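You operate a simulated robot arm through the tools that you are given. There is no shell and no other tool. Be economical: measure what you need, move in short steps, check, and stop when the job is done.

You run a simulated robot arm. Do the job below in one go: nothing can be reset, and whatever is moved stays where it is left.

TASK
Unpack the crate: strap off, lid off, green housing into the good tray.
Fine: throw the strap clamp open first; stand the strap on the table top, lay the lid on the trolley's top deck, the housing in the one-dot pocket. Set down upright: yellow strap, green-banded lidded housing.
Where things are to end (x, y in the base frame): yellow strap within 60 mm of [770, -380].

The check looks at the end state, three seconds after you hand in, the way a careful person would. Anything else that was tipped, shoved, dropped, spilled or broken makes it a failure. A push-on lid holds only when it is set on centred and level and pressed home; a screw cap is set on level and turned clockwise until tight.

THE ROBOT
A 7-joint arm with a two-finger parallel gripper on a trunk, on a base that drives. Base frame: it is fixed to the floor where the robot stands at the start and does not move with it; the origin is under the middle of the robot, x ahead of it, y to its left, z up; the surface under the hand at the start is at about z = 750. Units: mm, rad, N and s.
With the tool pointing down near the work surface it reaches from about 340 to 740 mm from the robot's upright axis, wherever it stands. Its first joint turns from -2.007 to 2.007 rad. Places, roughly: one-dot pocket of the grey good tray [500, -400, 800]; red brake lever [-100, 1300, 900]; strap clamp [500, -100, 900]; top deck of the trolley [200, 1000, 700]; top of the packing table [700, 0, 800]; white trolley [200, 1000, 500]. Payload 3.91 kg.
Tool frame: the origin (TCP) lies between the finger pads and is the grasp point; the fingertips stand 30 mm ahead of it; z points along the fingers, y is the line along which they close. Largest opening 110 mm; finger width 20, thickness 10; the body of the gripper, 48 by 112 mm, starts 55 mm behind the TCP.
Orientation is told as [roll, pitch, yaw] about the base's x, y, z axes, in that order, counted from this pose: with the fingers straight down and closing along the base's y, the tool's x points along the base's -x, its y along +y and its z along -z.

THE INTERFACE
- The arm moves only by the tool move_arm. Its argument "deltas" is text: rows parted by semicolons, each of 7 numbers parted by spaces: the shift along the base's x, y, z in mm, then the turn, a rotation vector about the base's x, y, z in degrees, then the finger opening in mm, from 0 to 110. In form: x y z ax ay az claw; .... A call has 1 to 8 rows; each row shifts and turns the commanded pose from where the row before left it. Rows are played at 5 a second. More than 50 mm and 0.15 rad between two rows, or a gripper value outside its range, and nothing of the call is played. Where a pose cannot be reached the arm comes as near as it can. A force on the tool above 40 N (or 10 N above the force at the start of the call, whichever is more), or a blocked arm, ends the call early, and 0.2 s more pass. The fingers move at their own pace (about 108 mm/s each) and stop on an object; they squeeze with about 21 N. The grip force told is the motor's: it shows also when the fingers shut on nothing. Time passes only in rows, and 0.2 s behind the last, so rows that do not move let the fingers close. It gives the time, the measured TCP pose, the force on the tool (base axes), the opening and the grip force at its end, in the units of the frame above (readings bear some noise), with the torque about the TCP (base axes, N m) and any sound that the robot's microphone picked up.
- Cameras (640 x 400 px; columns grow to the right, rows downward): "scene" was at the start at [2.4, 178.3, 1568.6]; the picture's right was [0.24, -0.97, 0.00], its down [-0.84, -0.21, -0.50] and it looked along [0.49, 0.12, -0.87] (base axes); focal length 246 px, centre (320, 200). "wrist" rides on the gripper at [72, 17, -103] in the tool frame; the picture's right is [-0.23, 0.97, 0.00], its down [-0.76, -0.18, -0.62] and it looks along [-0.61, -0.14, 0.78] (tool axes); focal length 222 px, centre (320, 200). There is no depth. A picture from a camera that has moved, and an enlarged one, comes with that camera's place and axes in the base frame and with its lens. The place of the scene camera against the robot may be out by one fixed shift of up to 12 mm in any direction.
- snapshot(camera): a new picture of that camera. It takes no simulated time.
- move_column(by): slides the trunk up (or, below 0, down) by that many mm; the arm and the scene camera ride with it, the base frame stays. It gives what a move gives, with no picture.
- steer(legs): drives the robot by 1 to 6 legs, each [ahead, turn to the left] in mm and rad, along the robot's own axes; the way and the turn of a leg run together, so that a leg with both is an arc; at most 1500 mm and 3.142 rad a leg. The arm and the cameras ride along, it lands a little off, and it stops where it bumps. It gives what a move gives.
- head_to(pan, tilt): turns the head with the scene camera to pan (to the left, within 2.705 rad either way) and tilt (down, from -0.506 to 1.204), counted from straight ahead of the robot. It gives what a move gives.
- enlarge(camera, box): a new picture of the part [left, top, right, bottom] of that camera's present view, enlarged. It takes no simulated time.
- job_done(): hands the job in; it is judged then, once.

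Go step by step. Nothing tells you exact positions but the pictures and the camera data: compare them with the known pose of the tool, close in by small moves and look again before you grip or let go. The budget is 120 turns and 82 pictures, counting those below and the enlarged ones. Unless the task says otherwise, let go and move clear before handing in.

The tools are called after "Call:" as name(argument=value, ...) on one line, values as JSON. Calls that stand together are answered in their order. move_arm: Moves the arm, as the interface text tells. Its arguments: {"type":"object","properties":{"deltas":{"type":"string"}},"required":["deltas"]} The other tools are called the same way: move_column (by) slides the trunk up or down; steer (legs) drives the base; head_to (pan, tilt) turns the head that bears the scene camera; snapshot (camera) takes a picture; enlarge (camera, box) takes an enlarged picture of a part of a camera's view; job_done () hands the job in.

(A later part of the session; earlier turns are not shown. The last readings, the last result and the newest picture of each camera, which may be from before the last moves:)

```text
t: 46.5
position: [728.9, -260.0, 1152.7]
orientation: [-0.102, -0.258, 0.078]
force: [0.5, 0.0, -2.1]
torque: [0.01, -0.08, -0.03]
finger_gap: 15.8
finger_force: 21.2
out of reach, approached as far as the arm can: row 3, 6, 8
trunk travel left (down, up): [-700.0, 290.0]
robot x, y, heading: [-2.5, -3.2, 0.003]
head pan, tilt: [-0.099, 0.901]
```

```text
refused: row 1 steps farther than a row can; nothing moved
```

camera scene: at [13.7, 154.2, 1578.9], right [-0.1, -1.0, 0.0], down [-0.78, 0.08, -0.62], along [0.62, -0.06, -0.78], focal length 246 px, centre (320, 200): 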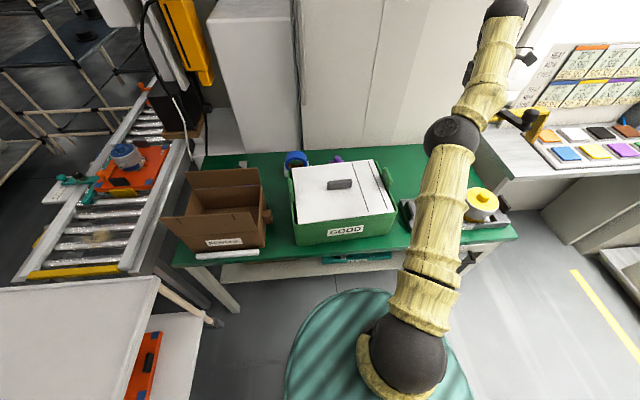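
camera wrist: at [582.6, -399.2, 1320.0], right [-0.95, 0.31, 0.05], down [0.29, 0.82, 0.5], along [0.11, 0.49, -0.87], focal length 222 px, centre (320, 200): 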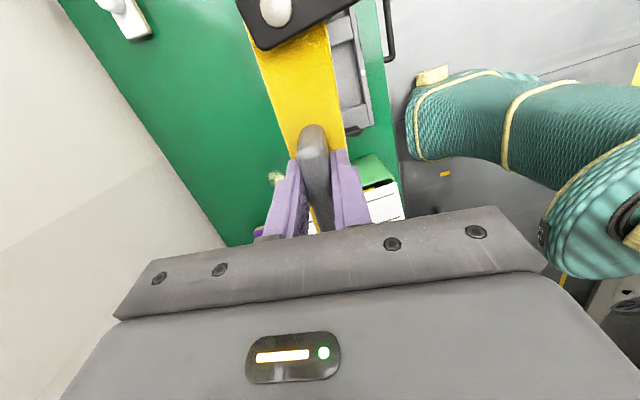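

Call:
move_arm(deltas="-25 10 40 0 0 0 0;-25 10 40 0 0 0 0;-25 10 40 0 0 0 0")

```text
t: 47.3
position: [668.4, -235.6, 1285.4]
orientation: [-0.103, -0.259, 0.075]
force: [0.3, 0.6, -2.1]
torque: [0.01, -0.11, 0.03]
finger_gap: 15.8
finger_force: 21.3
out of reach, approached as far as the arm can: row 1, 2, 3
trunk travel left (down, up): [-700.0, 290.0]
robot x, y, heading: [1.1, -1.8, -0.004]
head pan, tilt: [-0.099, 0.901]
```

Call:
move_arm(deltas="4.7 -1.7 -10 0 0 0 0;4.7 -1.7 -10 0 0 0 0;4.7 -1.7 -10 0 0 0 0;4.7 -1.7 -10 0 0 0 0;4 -1.5 -10 0 0 0 0;4 -1.5 -10 0 0 0 0;3 -1 -10 0 0 0 0;3 -1 -10 0 0 0 0")

Call:
snapshot(camera="scene")

```text
t: 49.1
position: [708.2, -250.7, 1205.6]
orientation: [-0.102, -0.255, 0.078]
force: [-0.6, -0.3, -3.0]
torque: [-0.04, -0.1, -0.05]
finger_gap: 15.9
finger_force: 20.8
out of reach, approached as far as the arm can: row 4, 7
trunk travel left (down, up): [-700.0, 290.0]
robot x, y, heading: [2.6, 1.3, -0.0]
head pan, tilt: [-0.099, 0.901]
```

```text
46 pictures are left
camera scene: at [13.3, 154.3, 1578.9], right [-0.1, -1.0, 0.0], down [-0.78, 0.08, -0.62], along [0.62, -0.06, -0.78], focal length 246 px, centre (320, 200)
```

scene: 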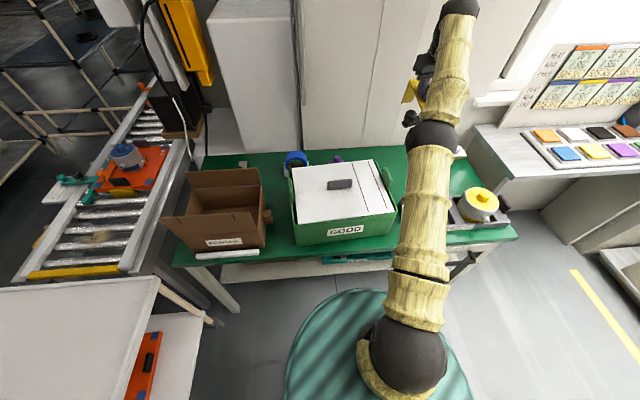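

The arm is straight. I move it downward along its reach boundary while taking the tilt out, so that the elbow bends by degrees.

Call:
move_arm(deltas="-10 3.5 -9 1.35 3.7 0 0;-10 3.5 -9 1.35 3.7 0 0;-10 3.5 -9 1.35 3.7 0 0;-11 4 -9 1.35 3.7 0 0;10 -3.5 -30 0 0 0 0;10 -3.5 -30 0 0 0 0;8 -3 -30 0 0 0 0")

Call:
move_arm(deltas="-3 1 -10 0 0 0 0;-3 1 -10 0 0 0 0;-5 2 -10 0 0 0 0")

```text
t: 50.7
position: [696.1, -245.6, 1079.8]
orientation: [0.01, -0.007, 0.061]
force: [0.2, 0.0, -1.4]
torque: [-0.05, -0.12, 0.01]
finger_gap: 15.5
finger_force: 21.2
trunk travel left (down, up): [-700.0, 290.0]
robot x, y, heading: [0.9, -0.0, 0.002]
head pan, tilt: [-0.099, 0.901]
```

```text
t: 51.5
position: [701.5, -248.1, 1054.7]
orientation: [0.01, -0.009, 0.061]
force: [0.1, 0.8, -1.8]
torque: [-0.01, -0.13, 0.01]
finger_gap: 15.9
finger_force: 20.5
out of reach, approached as far as the arm can: row 1, 2, 3
trunk travel left (down, up): [-700.0, 290.0]
robot x, y, heading: [0.0, 2.2, 0.002]
head pan, tilt: [-0.099, 0.901]
```

Call:
move_arm(deltas="-8 3 32 0 0 0 0;-9 3 32 0 0 0 0;-10 3 31 0 0 0 0;13.6 43 0 0 0 0 0;11 43.5 0 0 0 0 0;8.2 44 0 0 0 0 0;5.4 44.7 0 0 0 0 0")

Call:
move_arm(deltas="-5 0 0 0 0 0 0;-5 0 0 0 0 0 0;-10 0 0 0 0 0 0;-10 0 0 0 0 0 0")

```text
t: 53.1
position: [715.9, -63.1, 1150.2]
orientation: [0.009, -0.004, 0.064]
force: [-0.1, 0.1, -2.0]
torque: [-0.01, -0.11, -0.03]
finger_gap: 15.7
finger_force: 20.6
out of reach, approached as far as the arm can: row 5
trunk travel left (down, up): [-700.0, 290.0]
robot x, y, heading: [0.1, 0.8, 0.003]
head pan, tilt: [-0.099, 0.901]
```

```text
t: 54.1
position: [712.9, -67.8, 1162.2]
orientation: [0.007, -0.009, 0.062]
force: [0.5, -0.2, -1.5]
torque: [-0.02, -0.13, 0.0]
finger_gap: 15.9
finger_force: 21.1
out of reach, approached as far as the arm can: row 1, 2, 3, 4
trunk travel left (down, up): [-700.0, 290.0]
robot x, y, heading: [2.5, -5.2, 0.001]
head pan, tilt: [-0.099, 0.901]
```

Call:
move_arm(deltas="-14 1.3 33 0 0 0 0;-16 1.5 33 0 0 0 0;-19 1.8 33 0 0 0 0;-20 1.9 33 0 0 0 0;-23 2.1 33 0 0 0 0;-25 2.3 33 0 0 0 0;-29 2.7 33 0 0 0 0")

Call:
move_arm(deltas="-10 0 0 0 0 0 0;-10 0 -5 0 0 0 0;-10 0 -5 0 0 0 0;-10 0 -5 0 0 0 0")

```text
t: 55.7
position: [581.5, -55.2, 1372.5]
orientation: [0.008, -0.01, 0.063]
force: [0.0, -0.5, -2.5]
torque: [0.03, -0.09, 0.0]
finger_gap: 15.7
finger_force: 20.9
out of reach, approached as far as the arm can: row 7
trunk travel left (down, up): [-700.0, 290.0]
robot x, y, heading: [-2.4, -5.1, -0.002]
head pan, tilt: [-0.099, 0.901]
```

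```text
t: 56.7
position: [539.7, -54.5, 1359.6]
orientation: [0.007, -0.011, 0.061]
force: [-0.1, 0.6, -1.8]
torque: [-0.04, -0.13, 0.02]
finger_gap: 15.8
finger_force: 21.0
trunk travel left (down, up): [-700.0, 290.0]
robot x, y, heading: [-2.0, -2.7, 0.002]
head pan, tilt: [-0.099, 0.901]
```

Unstuck. I now keep inside the reach. I shift the base about 300 mm to -y by a back-and-forth manoeuvre.

Call:
steer(legs=[[0, 0.55], [-574, 0], [0, -0.55], [489, 0]])

Call:
head_to(pan=0.15, tilt=0.9)

Call:
snapshot(camera="scene")

```text
t: 67.6
position: [541.8, -352.1, 1358.5]
orientation: [0.007, -0.009, 0.055]
force: [-0.4, 0.1, -1.5]
torque: [-0.01, -0.12, 0.0]
finger_gap: 15.8
finger_force: 21.2
trunk travel left (down, up): [-700.0, 290.0]
robot x, y, heading: [1.8, -296.2, -0.005]
head pan, tilt: [-0.099, 0.901]
```

```text
t: 68.4
position: [542.4, -352.1, 1359.9]
orientation: [0.009, -0.009, 0.056]
force: [0.0, 0.8, -1.2]
torque: [-0.01, -0.15, 0.01]
finger_gap: 15.6
finger_force: 20.7
trunk travel left (down, up): [-700.0, 290.0]
robot x, y, heading: [3.4, -295.7, -0.007]
head pan, tilt: [0.15, 0.901]
```

```text
45 pictures are left
camera scene: at [16.4, -121.1, 1578.9], right [0.14, -0.99, 0.0], down [-0.78, -0.11, -0.62], along [0.61, 0.09, -0.78], focal length 246 px, centre (320, 200)
```

scene: 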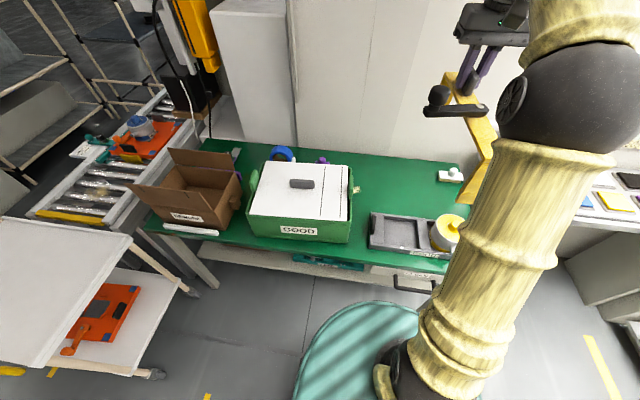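

Landed as planned. I turn the strap to lie along y and bring it to about [735,-325].

Call:
move_arm(deltas="5 3 -10 0 0 8 0;5 3 -10 0 0 8 0;5 3 -15 0 0 8 0;5 3 -15 0 0 8 0;5 3 -15 0 0 8 0;5 3 -15 0 0 8 0;5 3 -15 0 0 8 0;5 3 -15 0 0 8 0")

Call:
move_arm(deltas="10 3 -20 0 0 8 0;10 0 -20 0 0 8 0;10 0 -30 0 0 6.8 0;15 0 -35 0 0 0 0;15 0 -35 0 0 0 0;20 0 -35 0 0 0 0")

Call:
snapshot(camera="scene")

```text
t: 70.2
position: [583.3, -328.5, 1248.7]
orientation: [0.012, -0.009, 1.174]
force: [0.5, -0.1, -2.2]
torque: [0.11, -0.07, 0.02]
finger_gap: 15.8
finger_force: 21.4
trunk travel left (down, up): [-700.0, 290.0]
robot x, y, heading: [0.6, -295.7, -0.007]
head pan, tilt: [0.15, 0.901]
```

```text
t: 71.6
position: [661.4, -326.2, 1073.4]
orientation: [0.012, -0.008, 1.57]
force: [0.1, 0.2, -2.1]
torque: [0.1, 0.0, 0.0]
finger_gap: 16.1
finger_force: 21.0
trunk travel left (down, up): [-700.0, 290.0]
robot x, y, heading: [1.4, -294.4, -0.006]
head pan, tilt: [0.15, 0.901]
```

```text
44 pictures are left
camera scene: at [17.8, -121.2, 1578.9], right [0.14, -0.99, 0.0], down [-0.78, -0.11, -0.62], along [0.61, 0.09, -0.78], focal length 246 px, centre (320, 200)
```

scene: 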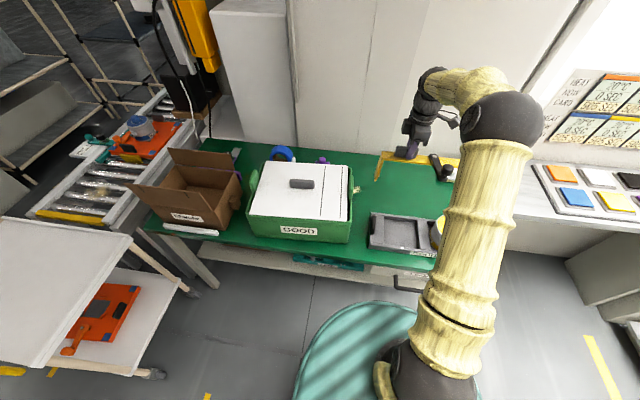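

The strap's centre lies about 50 mm to -y of the hand. I bring it over x = 735 and lower slowly.

Call:
move_arm(deltas="15 0 -25 0 0 0 0;15 0 -25 0 0 0 0;15 0 -25 0 0 0 0;15 0 -25 0 0 0 0;13 0 -8 0 0 0 0")

Call:
enlarge(camera="scene", box=[350, 120, 490, 260])

```text
t: 72.8
position: [737.3, -325.6, 965.5]
orientation: [0.01, -0.007, 1.571]
force: [0.1, 0.2, -3.0]
torque: [0.15, -0.03, 0.01]
finger_gap: 15.9
finger_force: 21.0
trunk travel left (down, up): [-700.0, 290.0]
robot x, y, heading: [3.8, -293.8, -0.008]
head pan, tilt: [0.15, 0.901]
```

```text
2.86 times, centred on (420, 190) of scene
camera zoom: at [17.0, -121.0, 1578.9], right [0.14, -0.99, 0.0], down [-0.78, -0.11, -0.62], along [0.61, 0.09, -0.78], focal length 704 px, centre (34, 229)
```

zoom: 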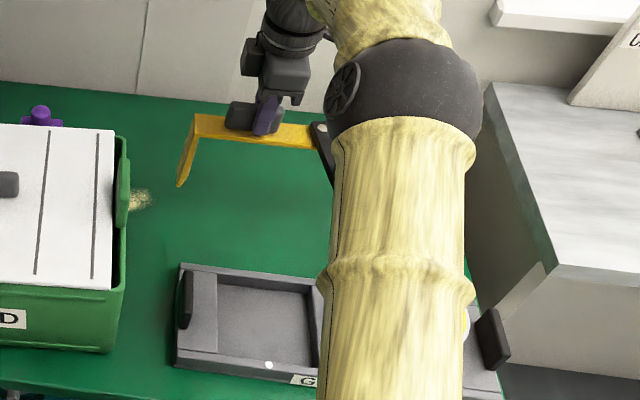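

The leg bottoms are still about 40 mm up; I lower until contact.

Call:
move_arm(deltas="0 0 -12 0 0 0 0;0 0 -8 0 0 0 0;0 0 -4 0 0 0 0;0 0 -4 0 0 0 0;0 0 -3 0 0 0 0")

Call:
enlarge(camera="scene", box=[350, 120, 490, 260])

```text
t: 74.0
position: [737.0, -324.9, 935.3]
orientation: [0.009, -0.011, 1.571]
force: [1.4, 0.1, -2.5]
torque: [0.16, -0.03, -0.02]
finger_gap: 15.7
finger_force: 20.6
trunk travel left (down, up): [-700.0, 290.0]
robot x, y, heading: [2.1, -293.3, -0.007]
head pan, tilt: [0.15, 0.901]
```

```text
2.86 times, centred on (420, 190) of scene
camera zoom: at [16.5, -121.0, 1578.9], right [0.14, -0.99, 0.0], down [-0.78, -0.11, -0.62], along [0.61, 0.09, -0.78], focal length 704 px, centre (34, 229)
```

zoom: 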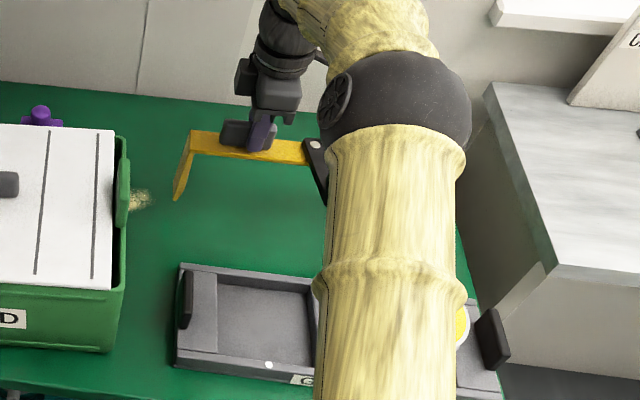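

Call:
move_arm(deltas="0 0 -5 0 0 0 0;0 0 -4 0 0 0 0;0 0 -4 0 0 0 0;0 0 -3 0 0 0 0")

```text
t: 75.0
position: [734.8, -325.3, 919.0]
orientation: [0.012, -0.008, 1.57]
force: [-0.1, 0.3, -2.8]
torque: [0.11, -0.03, 0.02]
finger_gap: 15.9
finger_force: 21.0
trunk travel left (down, up): [-700.0, 290.0]
robot x, y, heading: [3.2, -292.1, -0.011]
head pan, tilt: [0.15, 0.901]
```

Call:
move_arm(deltas="0 0 -4 0 0 0 0;0 0 -4 0 0 0 0;0 0 -3 0 0 0 0;0 0 -3 0 0 0 0")

Call:
enlarge(camera="scene", box=[350, 120, 490, 260])

```text
t: 76.0
position: [734.9, -325.8, 904.6]
orientation: [0.012, -0.009, 1.573]
force: [-0.3, -0.6, -2.5]
torque: [0.11, -0.04, -0.01]
finger_gap: 15.8
finger_force: 21.0
trunk travel left (down, up): [-700.0, 290.0]
robot x, y, heading: [1.0, -295.2, -0.004]
head pan, tilt: [0.15, 0.901]
```

```text
2.86 times, centred on (420, 190) of scene
camera zoom: at [16.5, -121.0, 1578.9], right [0.14, -0.99, 0.0], down [-0.78, -0.11, -0.62], along [0.61, 0.09, -0.78], focal length 704 px, centre (34, 229)
```

zoom: 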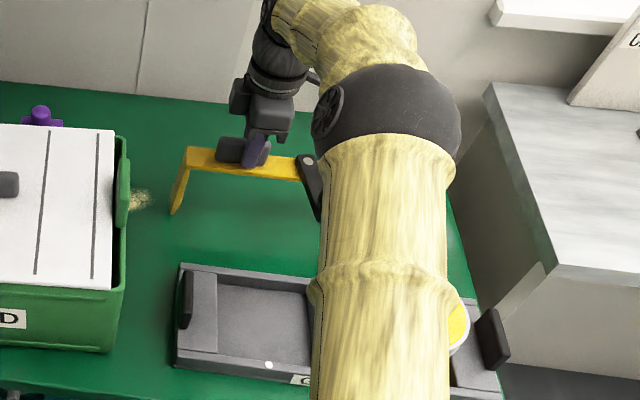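

Call:
move_arm(deltas="0 0 -3 0 0 0 0;0 0 -3 0 0 0 0;0 0 -3 0 0 0 0;0 0 -3 0 0 0 0;0 0 -3 0 0 0 0")

```text
t: 77.2
position: [735.2, -325.1, 893.1]
orientation: [0.004, -0.01, 1.572]
force: [-2.4, 3.0, 15.7]
torque: [-0.38, -0.06, 0.09]
finger_gap: 15.6
finger_force: 21.0
trunk travel left (down, up): [-700.0, 290.0]
robot x, y, heading: [3.5, -296.9, -0.007]
head pan, tilt: [0.15, 0.901]
```

Contact. I ease off 2 mm, open the fingers and look.

Call:
move_arm(deltas="0 0 2 0 0 0 0;0 0 0 0 0 0 24;0 0 0 0 0 0 40;0 0 0 0 0 0 40;0 0 15 0 0 0 40;0 0 35 0 0 0 40")

Call:
move_arm(deltas="0 0 40 0 0 0 40;-30 0 30 0 0 0 40;-40 0 20 0 0 0 40;-40 0 20 0 0 0 40")

Call:
snapshot(camera="wrist")

Call:
enlarge(camera="scene", box=[350, 120, 490, 260])

```text
t: 78.6
position: [734.1, -324.6, 944.7]
orientation: [0.008, -0.009, 1.571]
force: [-0.1, -0.6, 0.1]
torque: [0.01, -0.02, 0.01]
finger_gap: 40.2
finger_force: 0.0
trunk travel left (down, up): [-700.0, 290.0]
robot x, y, heading: [1.0, -296.9, -0.012]
head pan, tilt: [0.15, 0.901]
```

```text
t: 79.6
position: [621.3, -326.8, 1053.8]
orientation: [0.008, -0.009, 1.569]
force: [-0.2, 0.0, -0.1]
torque: [0.01, -0.02, 0.02]
finger_gap: 40.1
finger_force: 0.1
trunk travel left (down, up): [-700.0, 290.0]
robot x, y, heading: [4.7, -293.5, -0.01]
head pan, tilt: [0.15, 0.901]
```

```text
40 pictures are left
camera wrist: at [603.4, -400.5, 1157.3], right [-0.97, 0.23, 0.01], down [0.18, 0.76, 0.63], along [0.14, 0.61, -0.78], focal length 222 px, centre (320, 200)
```

wrist: 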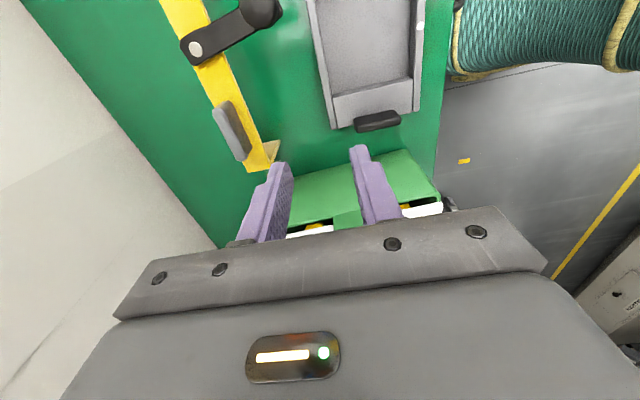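

```text
2.86 times, centred on (420, 190) of scene
camera zoom: at [14.6, -121.0, 1578.9], right [0.14, -0.99, 0.0], down [-0.78, -0.11, -0.62], along [0.62, 0.09, -0.78], focal length 704 px, centre (34, 229)
```

zoom: 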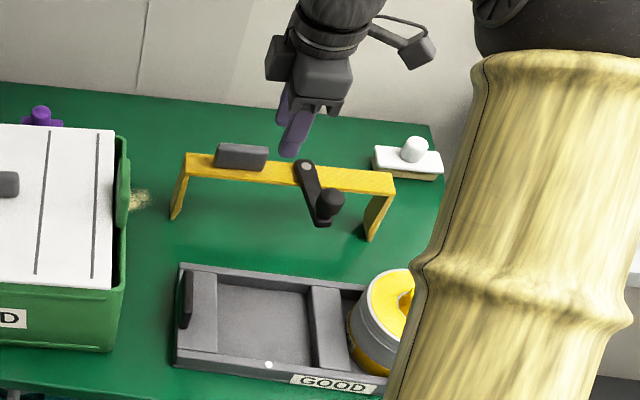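

The strap stands upright with its centre near [741,-380]. Next the lid: I move above its handle near [583,15] with the fingers closing along x.

Call:
move_arm(deltas="-5 45 0 0 0 0 60;-5 45 0 0 0 0 60;-5 45 0 0 0 0 60;-5 45 0 0 0 0 60;-5 45 0 0 0 0 60;-5 45 0 0 0 0 60;-4 40 0 0 0 0 60")

Call:
snapshot(camera="wrist")

```text
t: 81.2
position: [591.2, -15.0, 1049.1]
orientation: [0.011, -0.009, 1.571]
force: [0.9, 0.4, -0.3]
torque: [-0.03, 0.02, 0.01]
finger_gap: 60.0
finger_force: 0.0
trunk travel left (down, up): [-700.0, 290.0]
robot x, y, heading: [7.9, -293.6, -0.01]
head pan, tilt: [0.15, 0.901]
```

```text
38 pictures are left
camera wrist: at [574.8, -88.4, 1153.3], right [-0.97, 0.23, 0.01], down [0.18, 0.76, 0.63], along [0.13, 0.61, -0.78], focal length 222 px, centre (320, 200)
```

wrist: 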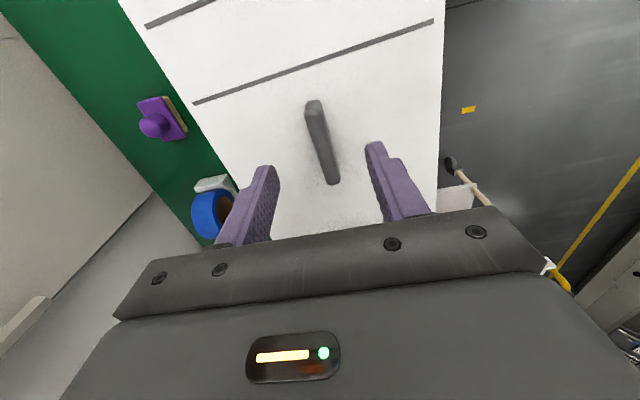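

The handle's centre is about [591,13] along y. I go down over it and grip.

Call:
move_arm(deltas="0 28 0 0 0 0 60;0 0 -40 0 0 0 60;0 0 -40 0 0 0 60;0 0 -22 0 0 0 60;0 0 -5 0 0 0 60;0 0 0 0 0 0 0;0 0 0 0 0 0 0;0 0 0 0 0 0 0")

```text
t: 83.0
position: [591.3, 12.1, 943.9]
orientation: [0.01, -0.008, 1.571]
force: [5.8, 0.0, 0.1]
torque: [-0.03, -0.59, 0.43]
finger_gap: 18.7
finger_force: 20.5
trunk travel left (down, up): [-700.0, 290.0]
robot x, y, heading: [3.5, -294.9, -0.005]
head pan, tilt: [0.15, 0.901]
```

Call:
move_arm(deltas="2 0 0 0 0 0 0;0 0 5 0 0 0 0;0 0 5 0 0 0 0;0 0 10 0 0 0 0")

Call:
snapshot(camera="wrist")

Call:
snapshot(camera="scene")

```text
t: 84.0
position: [594.1, 13.2, 963.8]
orientation: [0.009, -0.011, 1.569]
force: [0.8, -0.4, -3.2]
torque: [0.0, 0.02, 0.05]
finger_gap: 18.0
finger_force: 20.8
trunk travel left (down, up): [-700.0, 290.0]
robot x, y, heading: [2.6, -294.0, -0.005]
head pan, tilt: [0.15, 0.901]
```

```text
37 pictures are left
camera wrist: at [576.8, -60.9, 1068.0], right [-0.97, 0.23, 0.01], down [0.18, 0.76, 0.63], along [0.13, 0.61, -0.78], focal length 222 px, centre (320, 200)
```

wrist: 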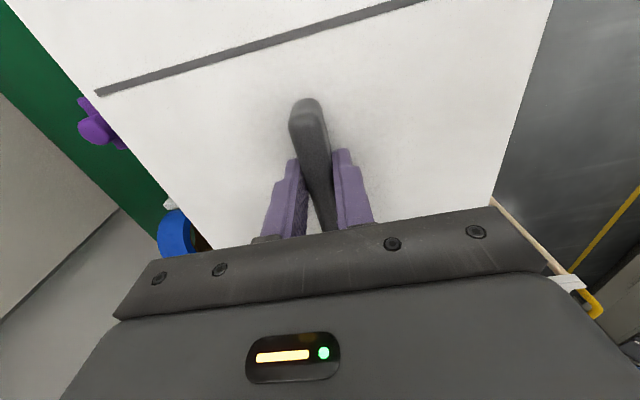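

```text
36 pictures are left
camera scene: at [16.8, -120.4, 1578.9], right [0.14, -0.99, 0.0], down [-0.78, -0.11, -0.62], along [0.61, 0.09, -0.78], focal length 246 px, centre (320, 200)
```

scene: 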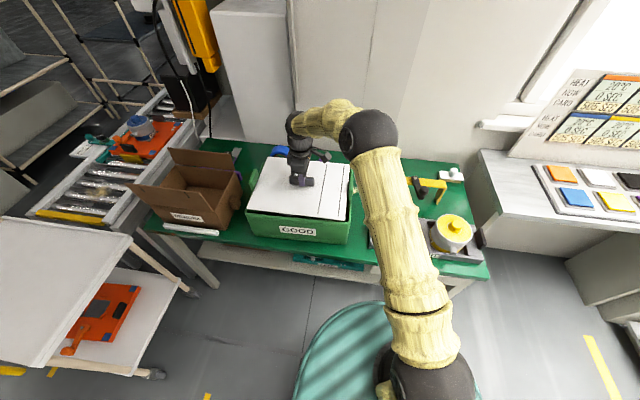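

The lid is up and balanced. I lift it high and draw it in before driving to the trolley.

Call:
move_arm(deltas="0 0 40 0 0 0 0;0 0 40 0 0 0 0;-10 -20 35 0 0 0 0;-15 -25 35 0 0 0 0;-15 -25 35 0 0 0 0;-15 -30 30 0 0 0 0;-15 -30 20 0 0 0 0;-15 -30 0 0 0 0 0")

Call:
snapshot(camera="scene")

```text
t: 85.8
position: [507.9, -147.2, 1200.5]
orientation: [0.009, -0.009, 1.57]
force: [0.2, 0.4, -2.3]
torque: [-0.07, -0.02, -0.02]
finger_gap: 17.8
finger_force: 20.7
trunk travel left (down, up): [-700.0, 290.0]
robot x, y, heading: [0.2, -295.1, -0.007]
head pan, tilt: [0.15, 0.901]
```

```text
35 pictures are left
camera scene: at [15.7, -121.7, 1579.0], right [0.14, -0.99, 0.0], down [-0.78, -0.11, -0.62], along [0.61, 0.09, -0.78], focal length 246 px, centre (320, 200)
```

scene: 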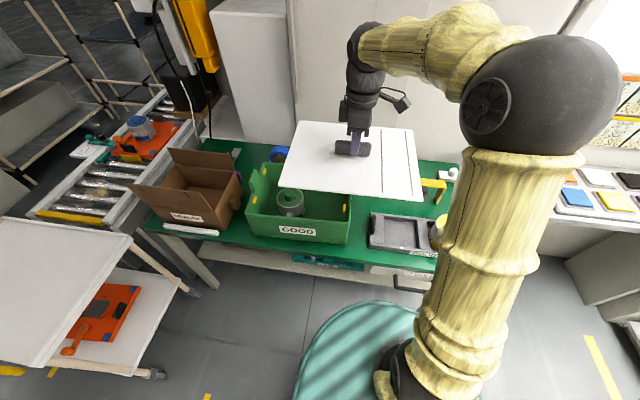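

I turn left to face +y and drive towards the trolley, staying clear of it.

Call:
steer(legs=[[0, 1.577], [525, 0]])

Call:
head_to(pan=0.2, tilt=0.8)

Call:
snapshot(camera="scene")

```text
t: 95.0
position: [-180.9, 730.4, 1197.9]
orientation: [0.01, -0.008, -3.103]
force: [1.1, 0.4, -4.2]
torque: [-0.01, 0.04, 0.03]
finger_gap: 17.7
finger_force: 20.9
trunk travel left (down, up): [-700.0, 290.0]
robot x, y, heading: [-12.1, 229.0, 1.6]
head pan, tilt: [0.15, 0.901]
```

```text
t: 95.6
position: [-180.1, 729.4, 1199.2]
orientation: [0.011, -0.009, -3.103]
force: [0.1, -0.7, -3.0]
torque: [0.02, -0.01, -0.03]
finger_gap: 17.9
finger_force: 20.9
trunk travel left (down, up): [-700.0, 290.0]
robot x, y, heading: [-11.7, 227.4, 1.603]
head pan, tilt: [0.201, 0.799]
```

```text
34 pictures are left
camera scene: at [-186.4, 254.1, 1586.8], right [0.97, 0.23, 0.0], down [0.16, -0.7, -0.7], along [-0.16, 0.68, -0.72], focal length 246 px, centre (320, 200)
```

scene: 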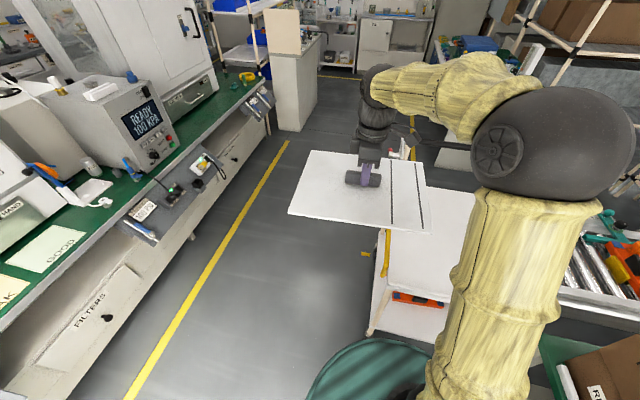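

The trolley deck lies ahead to the right. I carry the lid over it, going lower as I reach out.

Call:
move_arm(deltas="40 5 -10 0 0 0 0;40 5 -10 0 0 0 0;40 10 -20 0 0 0 0;40 10 -25 0 0 0 0;40 10 -25 0 0 0 0;40 10 -25 0 0 0 0;40 10 -25 0 0 0 0;40 10 -25 0 0 0 0")

Call:
snapshot(camera="scene")

Call:
snapshot(camera="wrist")

```text
t: 97.4
position: [138.3, 800.4, 1031.5]
orientation: [0.01, -0.011, -3.103]
force: [-0.5, 0.1, -4.3]
torque: [0.03, 0.03, -0.01]
finger_gap: 17.9
finger_force: 20.9
trunk travel left (down, up): [-700.0, 290.0]
robot x, y, heading: [-12.1, 226.3, 1.6]
head pan, tilt: [0.201, 0.799]
```

```text
33 pictures are left
camera scene: at [-184.8, 254.8, 1587.0], right [0.97, 0.23, 0.0], down [0.16, -0.7, -0.7], along [-0.16, 0.68, -0.72], focal length 246 px, centre (320, 200)
```

scene: 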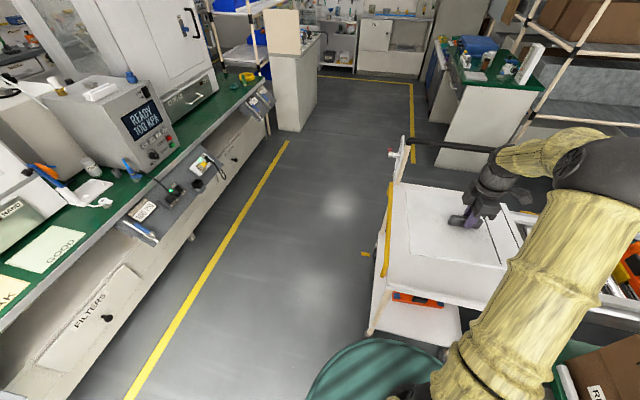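

```text
32 pictures are left
camera wrist: at [212.1, 787.2, 1134.6], right [-0.19, -0.98, 0.01], down [-0.76, 0.15, 0.63], along [-0.62, 0.11, -0.78], focal length 222 px, centre (320, 200)
```

wrist: 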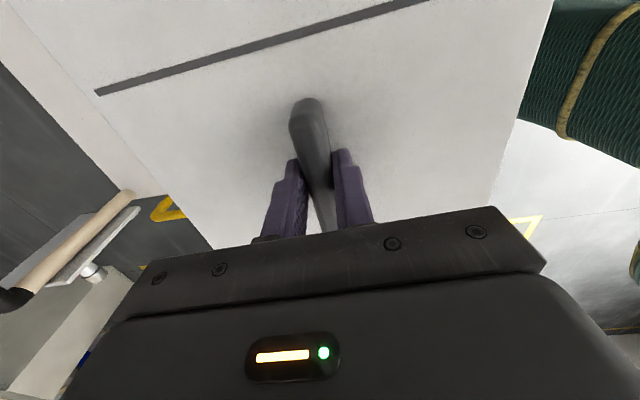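

The lid fits well within the deck; I go to about [150,910] lower down and check against the deck's edges.

Call:
move_arm(deltas="3 28 -25 0 0 0 0;3 28 -30 0 0 0 0;3 28 -30 0 0 0 0;3 26 -30 0 0 0 0;0 0 -30 0 0 0 0;0 0 -30 0 0 0 0")

Call:
enlarge(camera="scene", box=[360, 130, 620, 340])

Call:
snapshot(camera="wrist")

```text
t: 98.8
position: [150.4, 910.2, 859.0]
orientation: [0.009, -0.009, -3.103]
force: [-0.4, 0.2, -3.4]
torque: [-0.05, -0.04, -0.01]
finger_gap: 17.9
finger_force: 20.8
trunk travel left (down, up): [-700.0, 290.0]
robot x, y, heading: [-16.5, 226.7, 1.602]
head pan, tilt: [0.201, 0.799]
```

```text
1.90 times, centred on (490, 235) of scene
camera zoom: at [-185.9, 254.9, 1586.9], right [0.97, 0.23, 0.0], down [0.16, -0.7, -0.7], along [-0.16, 0.68, -0.72], focal length 469 px, centre (-4, 133)
```

zoom: 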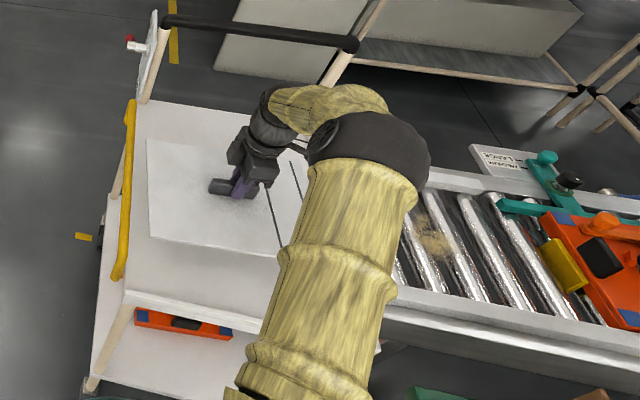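

```text
30 pictures are left
camera wrist: at [223.7, 897.1, 962.9], right [-0.19, -0.98, 0.01], down [-0.76, 0.15, 0.63], along [-0.62, 0.11, -0.78], focal length 222 px, centre (320, 200)
```

wrist: 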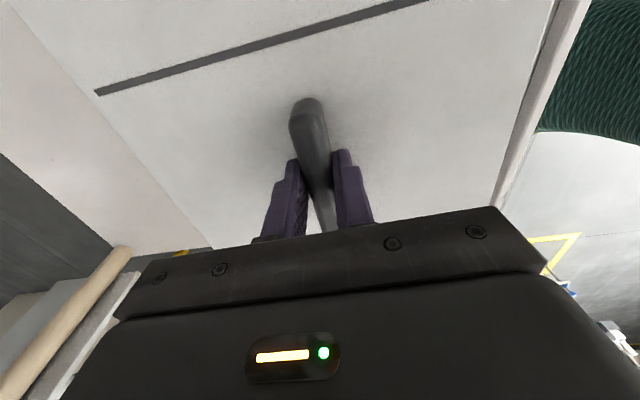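

I shift 25 mm further onto the deck and lower it slowly to contact.

Call:
move_arm(deltas="12 0 -30 0 0 0 0;13 0 -30 0 0 0 0;0 0 -20 0 0 0 0;0 0 -5 0 0 0 0;0 0 -5 0 0 0 0;0 0 -4 0 0 0 0;0 0 -4 0 0 0 0")

Call:
enlarge(camera="scene", box=[360, 130, 620, 340])

```text
t: 100.4
position: [176.2, 910.1, 764.9]
orientation: [0.007, -0.007, -3.104]
force: [-0.6, 0.5, 16.7]
torque: [0.32, 0.09, 0.02]
finger_gap: 18.2
finger_force: 21.1
trunk travel left (down, up): [-700.0, 290.0]
robot x, y, heading: [-12.0, 227.4, 1.602]
head pan, tilt: [0.201, 0.799]
```

```text
1.90 times, centred on (490, 235) of scene
camera zoom: at [-186.8, 252.0, 1587.1], right [0.97, 0.23, 0.0], down [0.16, -0.7, -0.7], along [-0.16, 0.68, -0.72], focal length 469 px, centre (-4, 133)
```

zoom: 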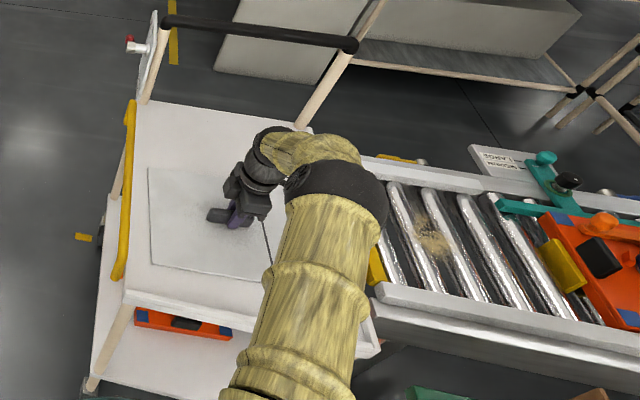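

The lid rests on the deck, well inside its edges. I let go and rise.

Call:
move_arm(deltas="0 0 2 0 0 0 0;0 0 0 0 0 0 30;0 0 0 0 0 0 45;0 0 0 0 0 0 45;0 0 15 0 0 0 45;0 0 40 0 0 0 45;0 0 40 0 0 0 45")

Call:
move_arm(deltas="-20 -25 35 0 0 0 60;-20 -25 35 0 0 0 60;-20 -25 40 0 0 0 60;-20 -25 40 0 0 0 60;-20 -25 40 0 0 0 60;-20 -25 40 0 0 0 60;-20 -25 40 0 0 0 60;-20 -20 40 0 0 0 60")

Call:
snapshot(camera="scene")

```text
t: 102.0
position: [173.4, 909.2, 858.2]
orientation: [0.01, -0.008, -3.103]
force: [0.4, -1.1, 0.5]
torque: [-0.01, 0.01, 0.01]
finger_gap: 44.8
finger_force: 0.1
trunk travel left (down, up): [-700.0, 290.0]
robot x, y, heading: [-12.2, 227.9, 1.602]
head pan, tilt: [0.201, 0.799]
```

```text
refused: row 3 steps farther than a row can; nothing moved
```

```text
28 pictures are left
camera scene: at [-186.4, 253.3, 1586.8], right [0.97, 0.23, 0.0], down [0.16, -0.7, -0.7], along [-0.16, 0.68, -0.72], focal length 246 px, centre (320, 200)
```

scene: 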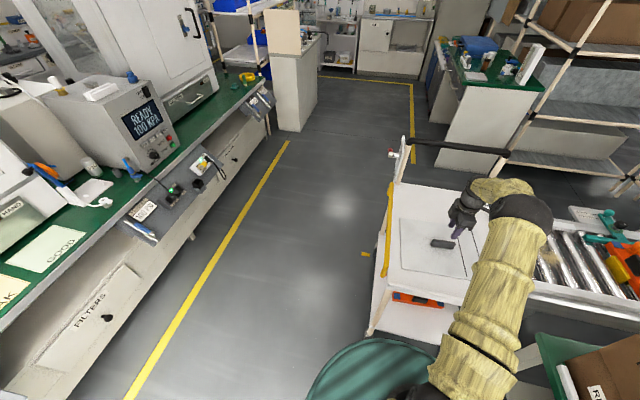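

The lid lies flat and alone on the deck. I fold in, back away from the trolley, and face the table again.

Call:
move_arm(deltas="-22 -24 36 0 0 0 60;-22 -24 36 0 0 0 60;-22 -24 36 0 0 0 60;-22 -24 36 0 0 0 60;-22 -24 36 0 0 0 60;-22 -24 36 0 0 0 60;-22 -24 36 0 0 0 60;-22 -24 36 0 0 0 60")

Call:
steer(legs=[[-388, 0], [0, -1.602]])

Call:
head_to(pan=0.15, tilt=0.9)

Call:
snapshot(camera="scene")

Call:
snapshot(camera="wrist")

```text
t: 103.8
position: [-0.8, 712.0, 1148.7]
orientation: [0.007, -0.009, -3.105]
force: [-0.4, -0.4, 0.1]
torque: [0.04, -0.03, -0.03]
finger_gap: 59.9
finger_force: 0.0
trunk travel left (down, up): [-700.0, 290.0]
robot x, y, heading: [-14.1, 233.1, 1.603]
head pan, tilt: [0.201, 0.799]
```

```text
t: 112.3
position: [478.4, -196.2, 1147.0]
orientation: [0.009, -0.009, 1.557]
force: [-0.2, 0.6, 0.2]
torque: [0.03, -0.02, -0.01]
finger_gap: 60.0
finger_force: 0.1
trunk travel left (down, up): [-700.0, 290.0]
robot x, y, heading: [-4.4, -157.4, -0.026]
head pan, tilt: [0.201, 0.799]
```

```text
t: 113.0
position: [479.0, -197.3, 1146.6]
orientation: [0.01, -0.009, 1.555]
force: [0.3, -0.1, 0.2]
torque: [-0.02, -0.04, 0.0]
finger_gap: 60.1
finger_force: 0.0
trunk travel left (down, up): [-700.0, 290.0]
robot x, y, heading: [-0.9, -157.4, -0.024]
head pan, tilt: [0.15, 0.901]
```

```text
27 pictures are left
camera scene: at [12.9, 18.1, 1579.0], right [0.13, -0.99, 0.0], down [-0.78, -0.1, -0.62], along [0.62, 0.08, -0.78], focal length 246 px, centre (320, 200)
```

scene: 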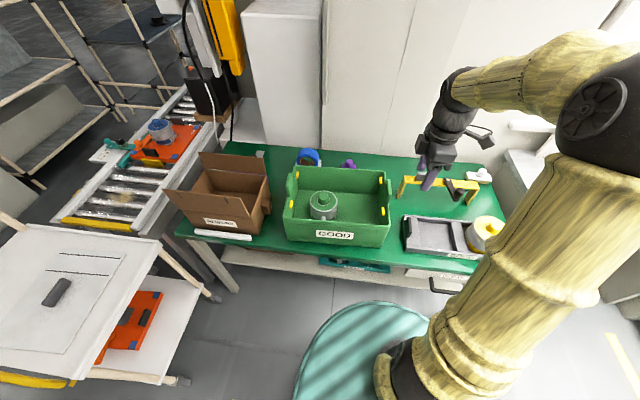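

```text
26 pictures are left
camera wrist: at [461.3, -269.9, 1250.6], right [-0.97, 0.24, 0.01], down [0.2, 0.75, 0.63], along [0.14, 0.61, -0.78], focal length 222 px, centre (320, 200)
```

wrist: 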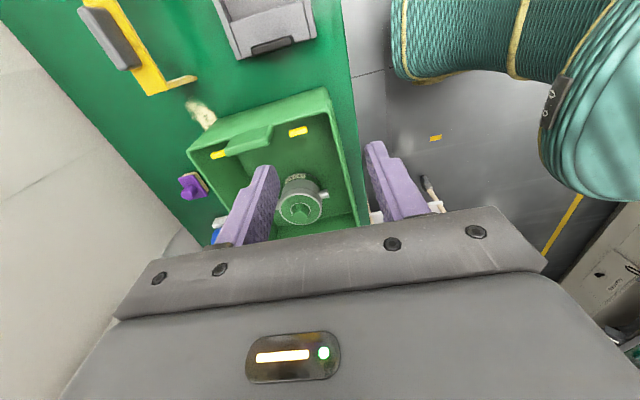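

The lid lies well on the trolley and the housing stands in the crate. I move over the crate and look at it closely.

Call:
enlarge(camera="scene", box=[280, 150, 400, 250])

Call:
move_arm(deltas="12 42 0 0 0 0 100;12 42 0 0 0 0 100;12 42 0 0 0 0 100;12 42 0 0 0 0 100")

Call:
snapshot(camera="wrist")

Call:
enlarge(camera="wrist", box=[220, 0, 420, 200])

```text
4.00 times, centred on (340, 200) of scene
camera zoom: at [12.9, 18.1, 1579.0], right [0.13, -0.99, 0.0], down [-0.78, -0.1, -0.62], along [0.62, 0.08, -0.78], focal length 985 px, centre (240, 200)
```

zoom: 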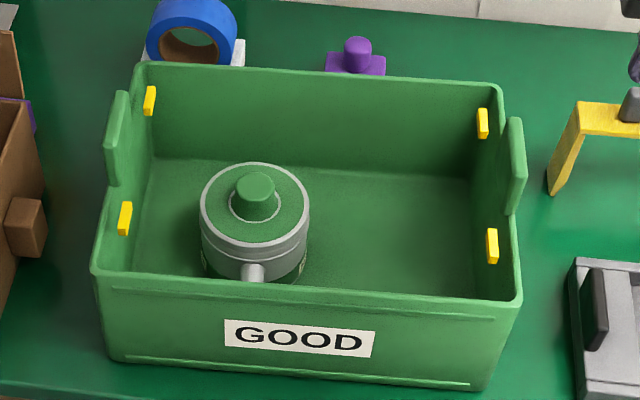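

```text
t: 114.0
position: [530.9, -27.9, 1148.0]
orientation: [0.01, -0.008, 1.556]
force: [0.2, 0.2, -0.1]
torque: [-0.02, 0.04, 0.03]
finger_gap: 99.9
finger_force: 0.0
trunk travel left (down, up): [-700.0, 290.0]
robot x, y, heading: [-2.9, -154.2, -0.025]
head pan, tilt: [0.15, 0.901]
```

```text
24 pictures are left
camera wrist: at [512.2, -100.3, 1252.1], right [-0.97, 0.24, 0.01], down [0.2, 0.75, 0.63], along [0.14, 0.61, -0.78], focal length 222 px, centre (320, 200)
```

wrist: 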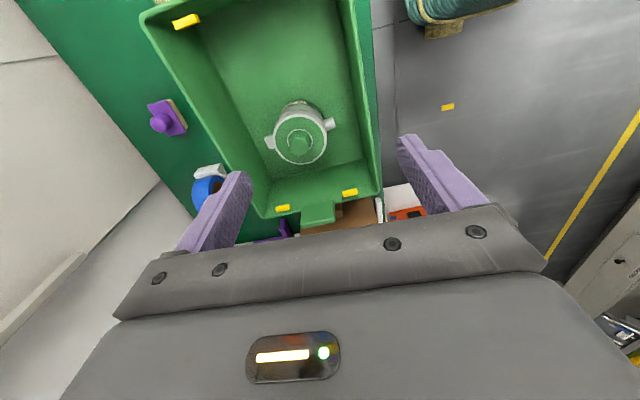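

```text
2.00 times, centred on (320, 100) of wrist
camera zoom: at [512.2, -100.3, 1252.1], right [-0.97, 0.24, 0.01], down [0.2, 0.75, 0.63], along [0.14, 0.61, -0.78], focal length 444 px, centre (320, 400)
```

zoom: 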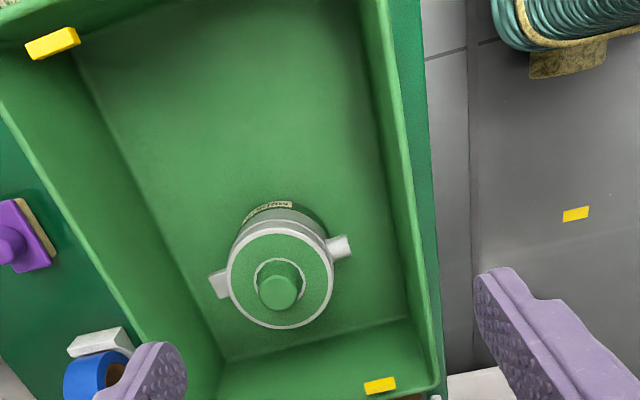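

Call:
enlarge(camera="scene", box=[310, 182, 350, 224])

Call:
enlarge(camera="wrist", box=[255, 80, 345, 170])

```text
9.52 times, centred on (330, 203) of scene
camera zoom: at [13.6, 19.2, 1578.8], right [0.13, -0.99, 0.0], down [-0.78, -0.1, -0.62], along [0.62, 0.08, -0.78], focal length 2346 px, centre (225, 171)
```

zoom: 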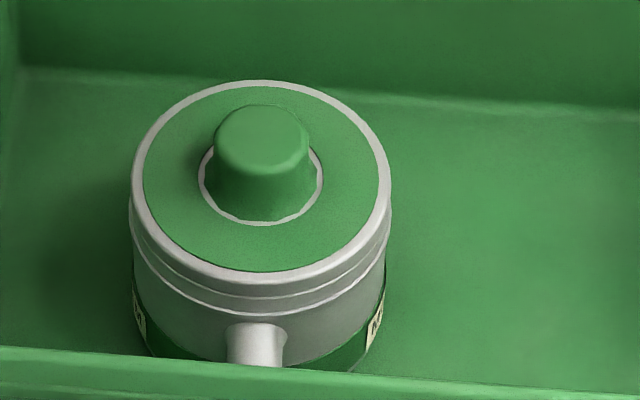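

```text
4.44 times, centred on (300, 125) of wrist
camera zoom: at [512.2, -100.3, 1252.1], right [-0.97, 0.24, 0.01], down [0.2, 0.75, 0.63], along [0.14, 0.61, -0.78], focal length 987 px, centre (409, 533)
```

zoom: 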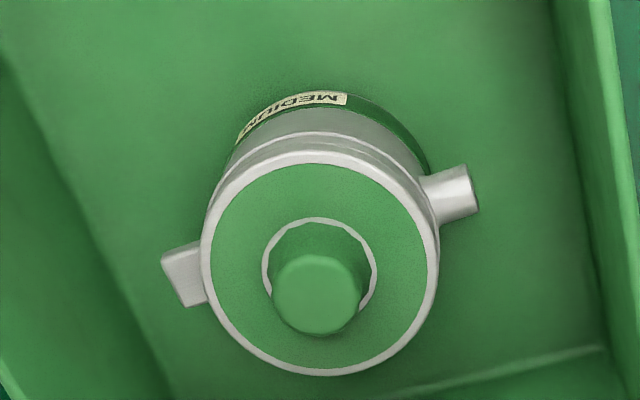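

The housing is about 100 mm across with stubs along x, so I'll grip the body along y. I turn the hand to yaw 0 above it.

Call:
move_arm(deltas="5 10 0 0 0 -8.2 110;5 10 0 0 0 -8.2 110;5 10 -5 0 0 -8.2 110;5 10 -10 0 0 -8.2 110;5 10 -10 0 0 -8.2 110;5 10 -10 0 0 -8.2 110;5 10 -15 0 0 -8.2 110;5 10 -15 0 0 -8.2 110")

Call:
move_arm(deltas="5 3 -15 0 0 -8.2 110;5 3 -15 0 0 -8.2 110;3 0 -15 0 0 -7.2 110")

Call:
snapshot(camera="wrist")

```text
t: 115.8
position: [567.4, 53.9, 1082.9]
orientation: [0.009, -0.009, 0.41]
force: [0.5, 0.3, 0.6]
torque: [0.01, 0.0, -0.01]
finger_gap: 110.1
finger_force: 0.1
trunk travel left (down, up): [-700.0, 290.0]
robot x, y, heading: [-1.0, -154.0, -0.026]
head pan, tilt: [0.15, 0.901]
```

```text
t: 116.6
position: [580.0, 59.7, 1035.7]
orientation: [0.008, -0.009, -0.004]
force: [0.4, 0.0, -0.7]
torque: [0.0, -0.02, 0.02]
finger_gap: 109.9
finger_force: 0.1
trunk travel left (down, up): [-700.0, 290.0]
robot x, y, heading: [-4.6, -153.7, -0.025]
head pan, tilt: [0.15, 0.901]
```

```text
20 pictures are left
camera wrist: at [506.8, 74.7, 1139.5], right [0.23, 0.97, 0.01], down [0.76, -0.19, 0.63], along [0.61, -0.14, -0.78], focal length 222 px, centre (320, 200)
```

wrist: 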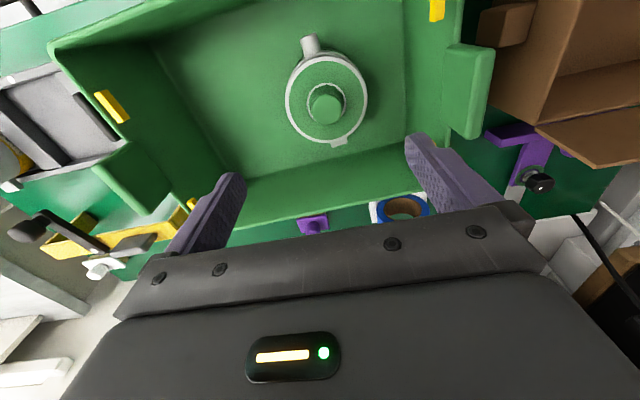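

Two wrist views put the cap top at about [587,68,830], about 105 mm across — a tight fit in the 110 mm opening. I come down to just above it and check the fingertips against the rim.

Call:
move_arm(deltas="4 4 -40 0 0 0 110;3 4 -40 0 0 0 110;0 0 -40 0 0 0 110;0 0 -33 0 0 0 110;0 0 0 0 0 0 110")

Call:
snapshot(camera="wrist")

```text
t: 117.8
position: [584.9, 67.5, 882.6]
orientation: [0.007, -0.009, -0.002]
force: [0.1, -0.2, 0.8]
torque: [0.01, 0.0, 0.04]
finger_gap: 110.1
finger_force: 0.1
trunk travel left (down, up): [-700.0, 290.0]
robot x, y, heading: [0.3, -159.3, -0.026]
head pan, tilt: [0.15, 0.901]
```

```text
19 pictures are left
camera wrist: at [511.0, 82.1, 985.9], right [0.23, 0.97, 0.01], down [0.76, -0.18, 0.63], along [0.61, -0.14, -0.78], focal length 222 px, centre (320, 200)
```

wrist: 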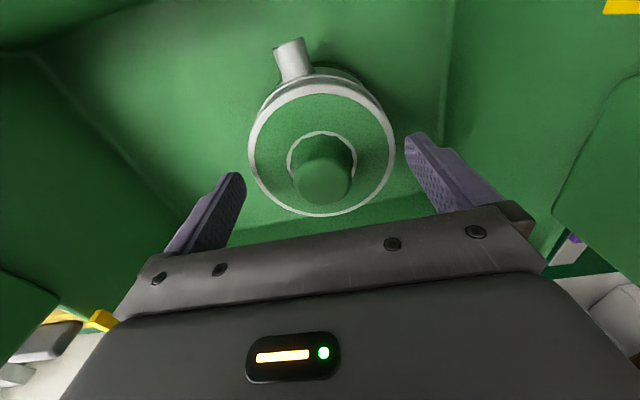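

The fingers straddle the rim evenly. I descend in small steps, checking force.

Call:
move_arm(deltas="0 0.3 -8 0 0 0 110;0 0 -4 0 0 0 110;0 0 -3 0 0 0 110;0 0 -3 0 0 0 110")

Call:
move_arm(deltas="0 0 -2 0 0 0 110;0 0 -2 0 0 0 110;0 0 -2 0 0 0 110")

Call:
enlarge(camera="wrist", box=[180, 40, 460, 240])

```text
t: 118.8
position: [586.7, 64.8, 864.5]
orientation: [0.009, -0.008, -0.002]
force: [-0.7, 0.8, 0.3]
torque: [0.02, -0.03, 0.01]
finger_gap: 110.1
finger_force: 0.0
trunk travel left (down, up): [-700.0, 290.0]
robot x, y, heading: [0.3, -158.0, -0.024]
head pan, tilt: [0.15, 0.901]
```

```text
t: 119.6
position: [588.7, 66.0, 859.7]
orientation: [0.011, -0.009, -0.001]
force: [0.7, 0.3, 0.8]
torque: [0.0, 0.02, -0.03]
finger_gap: 109.9
finger_force: 0.0
trunk travel left (down, up): [-700.0, 290.0]
robot x, y, heading: [-3.0, -155.8, -0.019]
head pan, tilt: [0.15, 0.901]
```

```text
2.00 times, centred on (320, 140) of wrist
camera zoom: at [513.3, 81.2, 963.1], right [0.23, 0.97, 0.01], down [0.76, -0.18, 0.63], along [0.61, -0.14, -0.78], focal length 444 px, centre (320, 320)
```

zoom: 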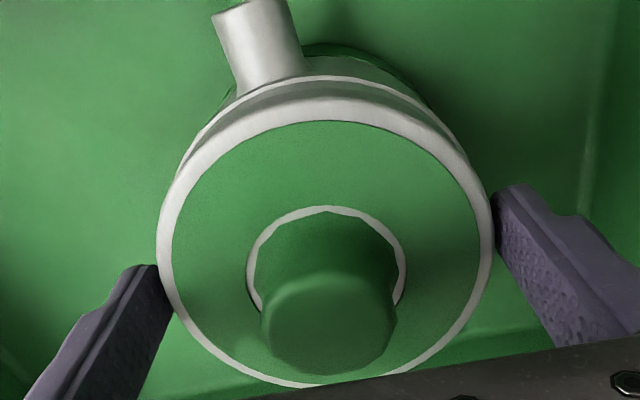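

No contact; the tips are beside the rim on both sides. I continue down and then close.

Call:
move_arm(deltas="0 0 -3 0 0 0 110;0 0 -3 0 0 0 110;0 0 -3 0 0 0 110;0 0 -3 0 0 0 110")

Call:
move_arm(deltas="0 0 -3 0 0 0 110;0 0 -3 0 0 0 110;0 0 -3 0 0 0 110;0 0 -2 0 0 0 110;0 0 0 0 0 0 80;0 0 0 0 0 0 80;0 0 0 0 0 0 80")

```text
t: 120.6
position: [586.8, 65.6, 847.4]
orientation: [0.009, -0.01, -0.002]
force: [-0.6, 0.6, -1.0]
torque: [0.0, -0.04, 0.01]
finger_gap: 109.8
finger_force: 0.1
trunk travel left (down, up): [-700.0, 290.0]
robot x, y, heading: [-5.6, -155.2, -0.032]
head pan, tilt: [0.15, 0.901]
```

```text
t: 122.2
position: [587.1, 66.5, 837.8]
orientation: [0.007, -0.008, -0.001]
force: [-0.8, 1.1, 0.6]
torque: [-0.13, 0.04, -0.02]
finger_gap: 103.4
finger_force: 21.2
trunk travel left (down, up): [-700.0, 290.0]
robot x, y, heading: [-1.7, -155.4, -0.024]
head pan, tilt: [0.15, 0.901]
```

Gripped at 103 mm. I lift gently.

Call:
move_arm(deltas="0 0 4 0 0 0 80;0 0 6 0 0 0 80;0 0 10 0 0 0 80;0 0 15 0 0 0 80")

Call:
snapshot(camera="wrist")

```text
t: 123.2
position: [587.1, 65.8, 871.9]
orientation: [0.009, -0.006, -0.002]
force: [-0.2, 1.4, -6.4]
torque: [-0.04, 0.04, 0.02]
finger_gap: 103.6
finger_force: 20.8
trunk travel left (down, up): [-700.0, 290.0]
robot x, y, heading: [-1.9, -155.9, -0.025]
head pan, tilt: [0.15, 0.901]
```

```text
17 pictures are left
camera wrist: at [513.1, 81.4, 975.5], right [0.23, 0.97, 0.01], down [0.76, -0.18, 0.63], along [0.61, -0.14, -0.78], focal length 222 px, centre (320, 200)
```

wrist: 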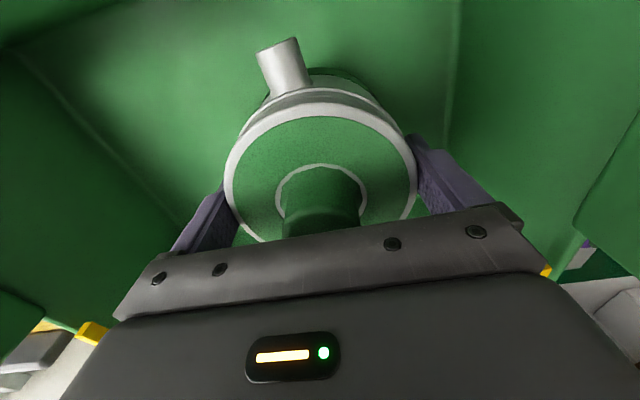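

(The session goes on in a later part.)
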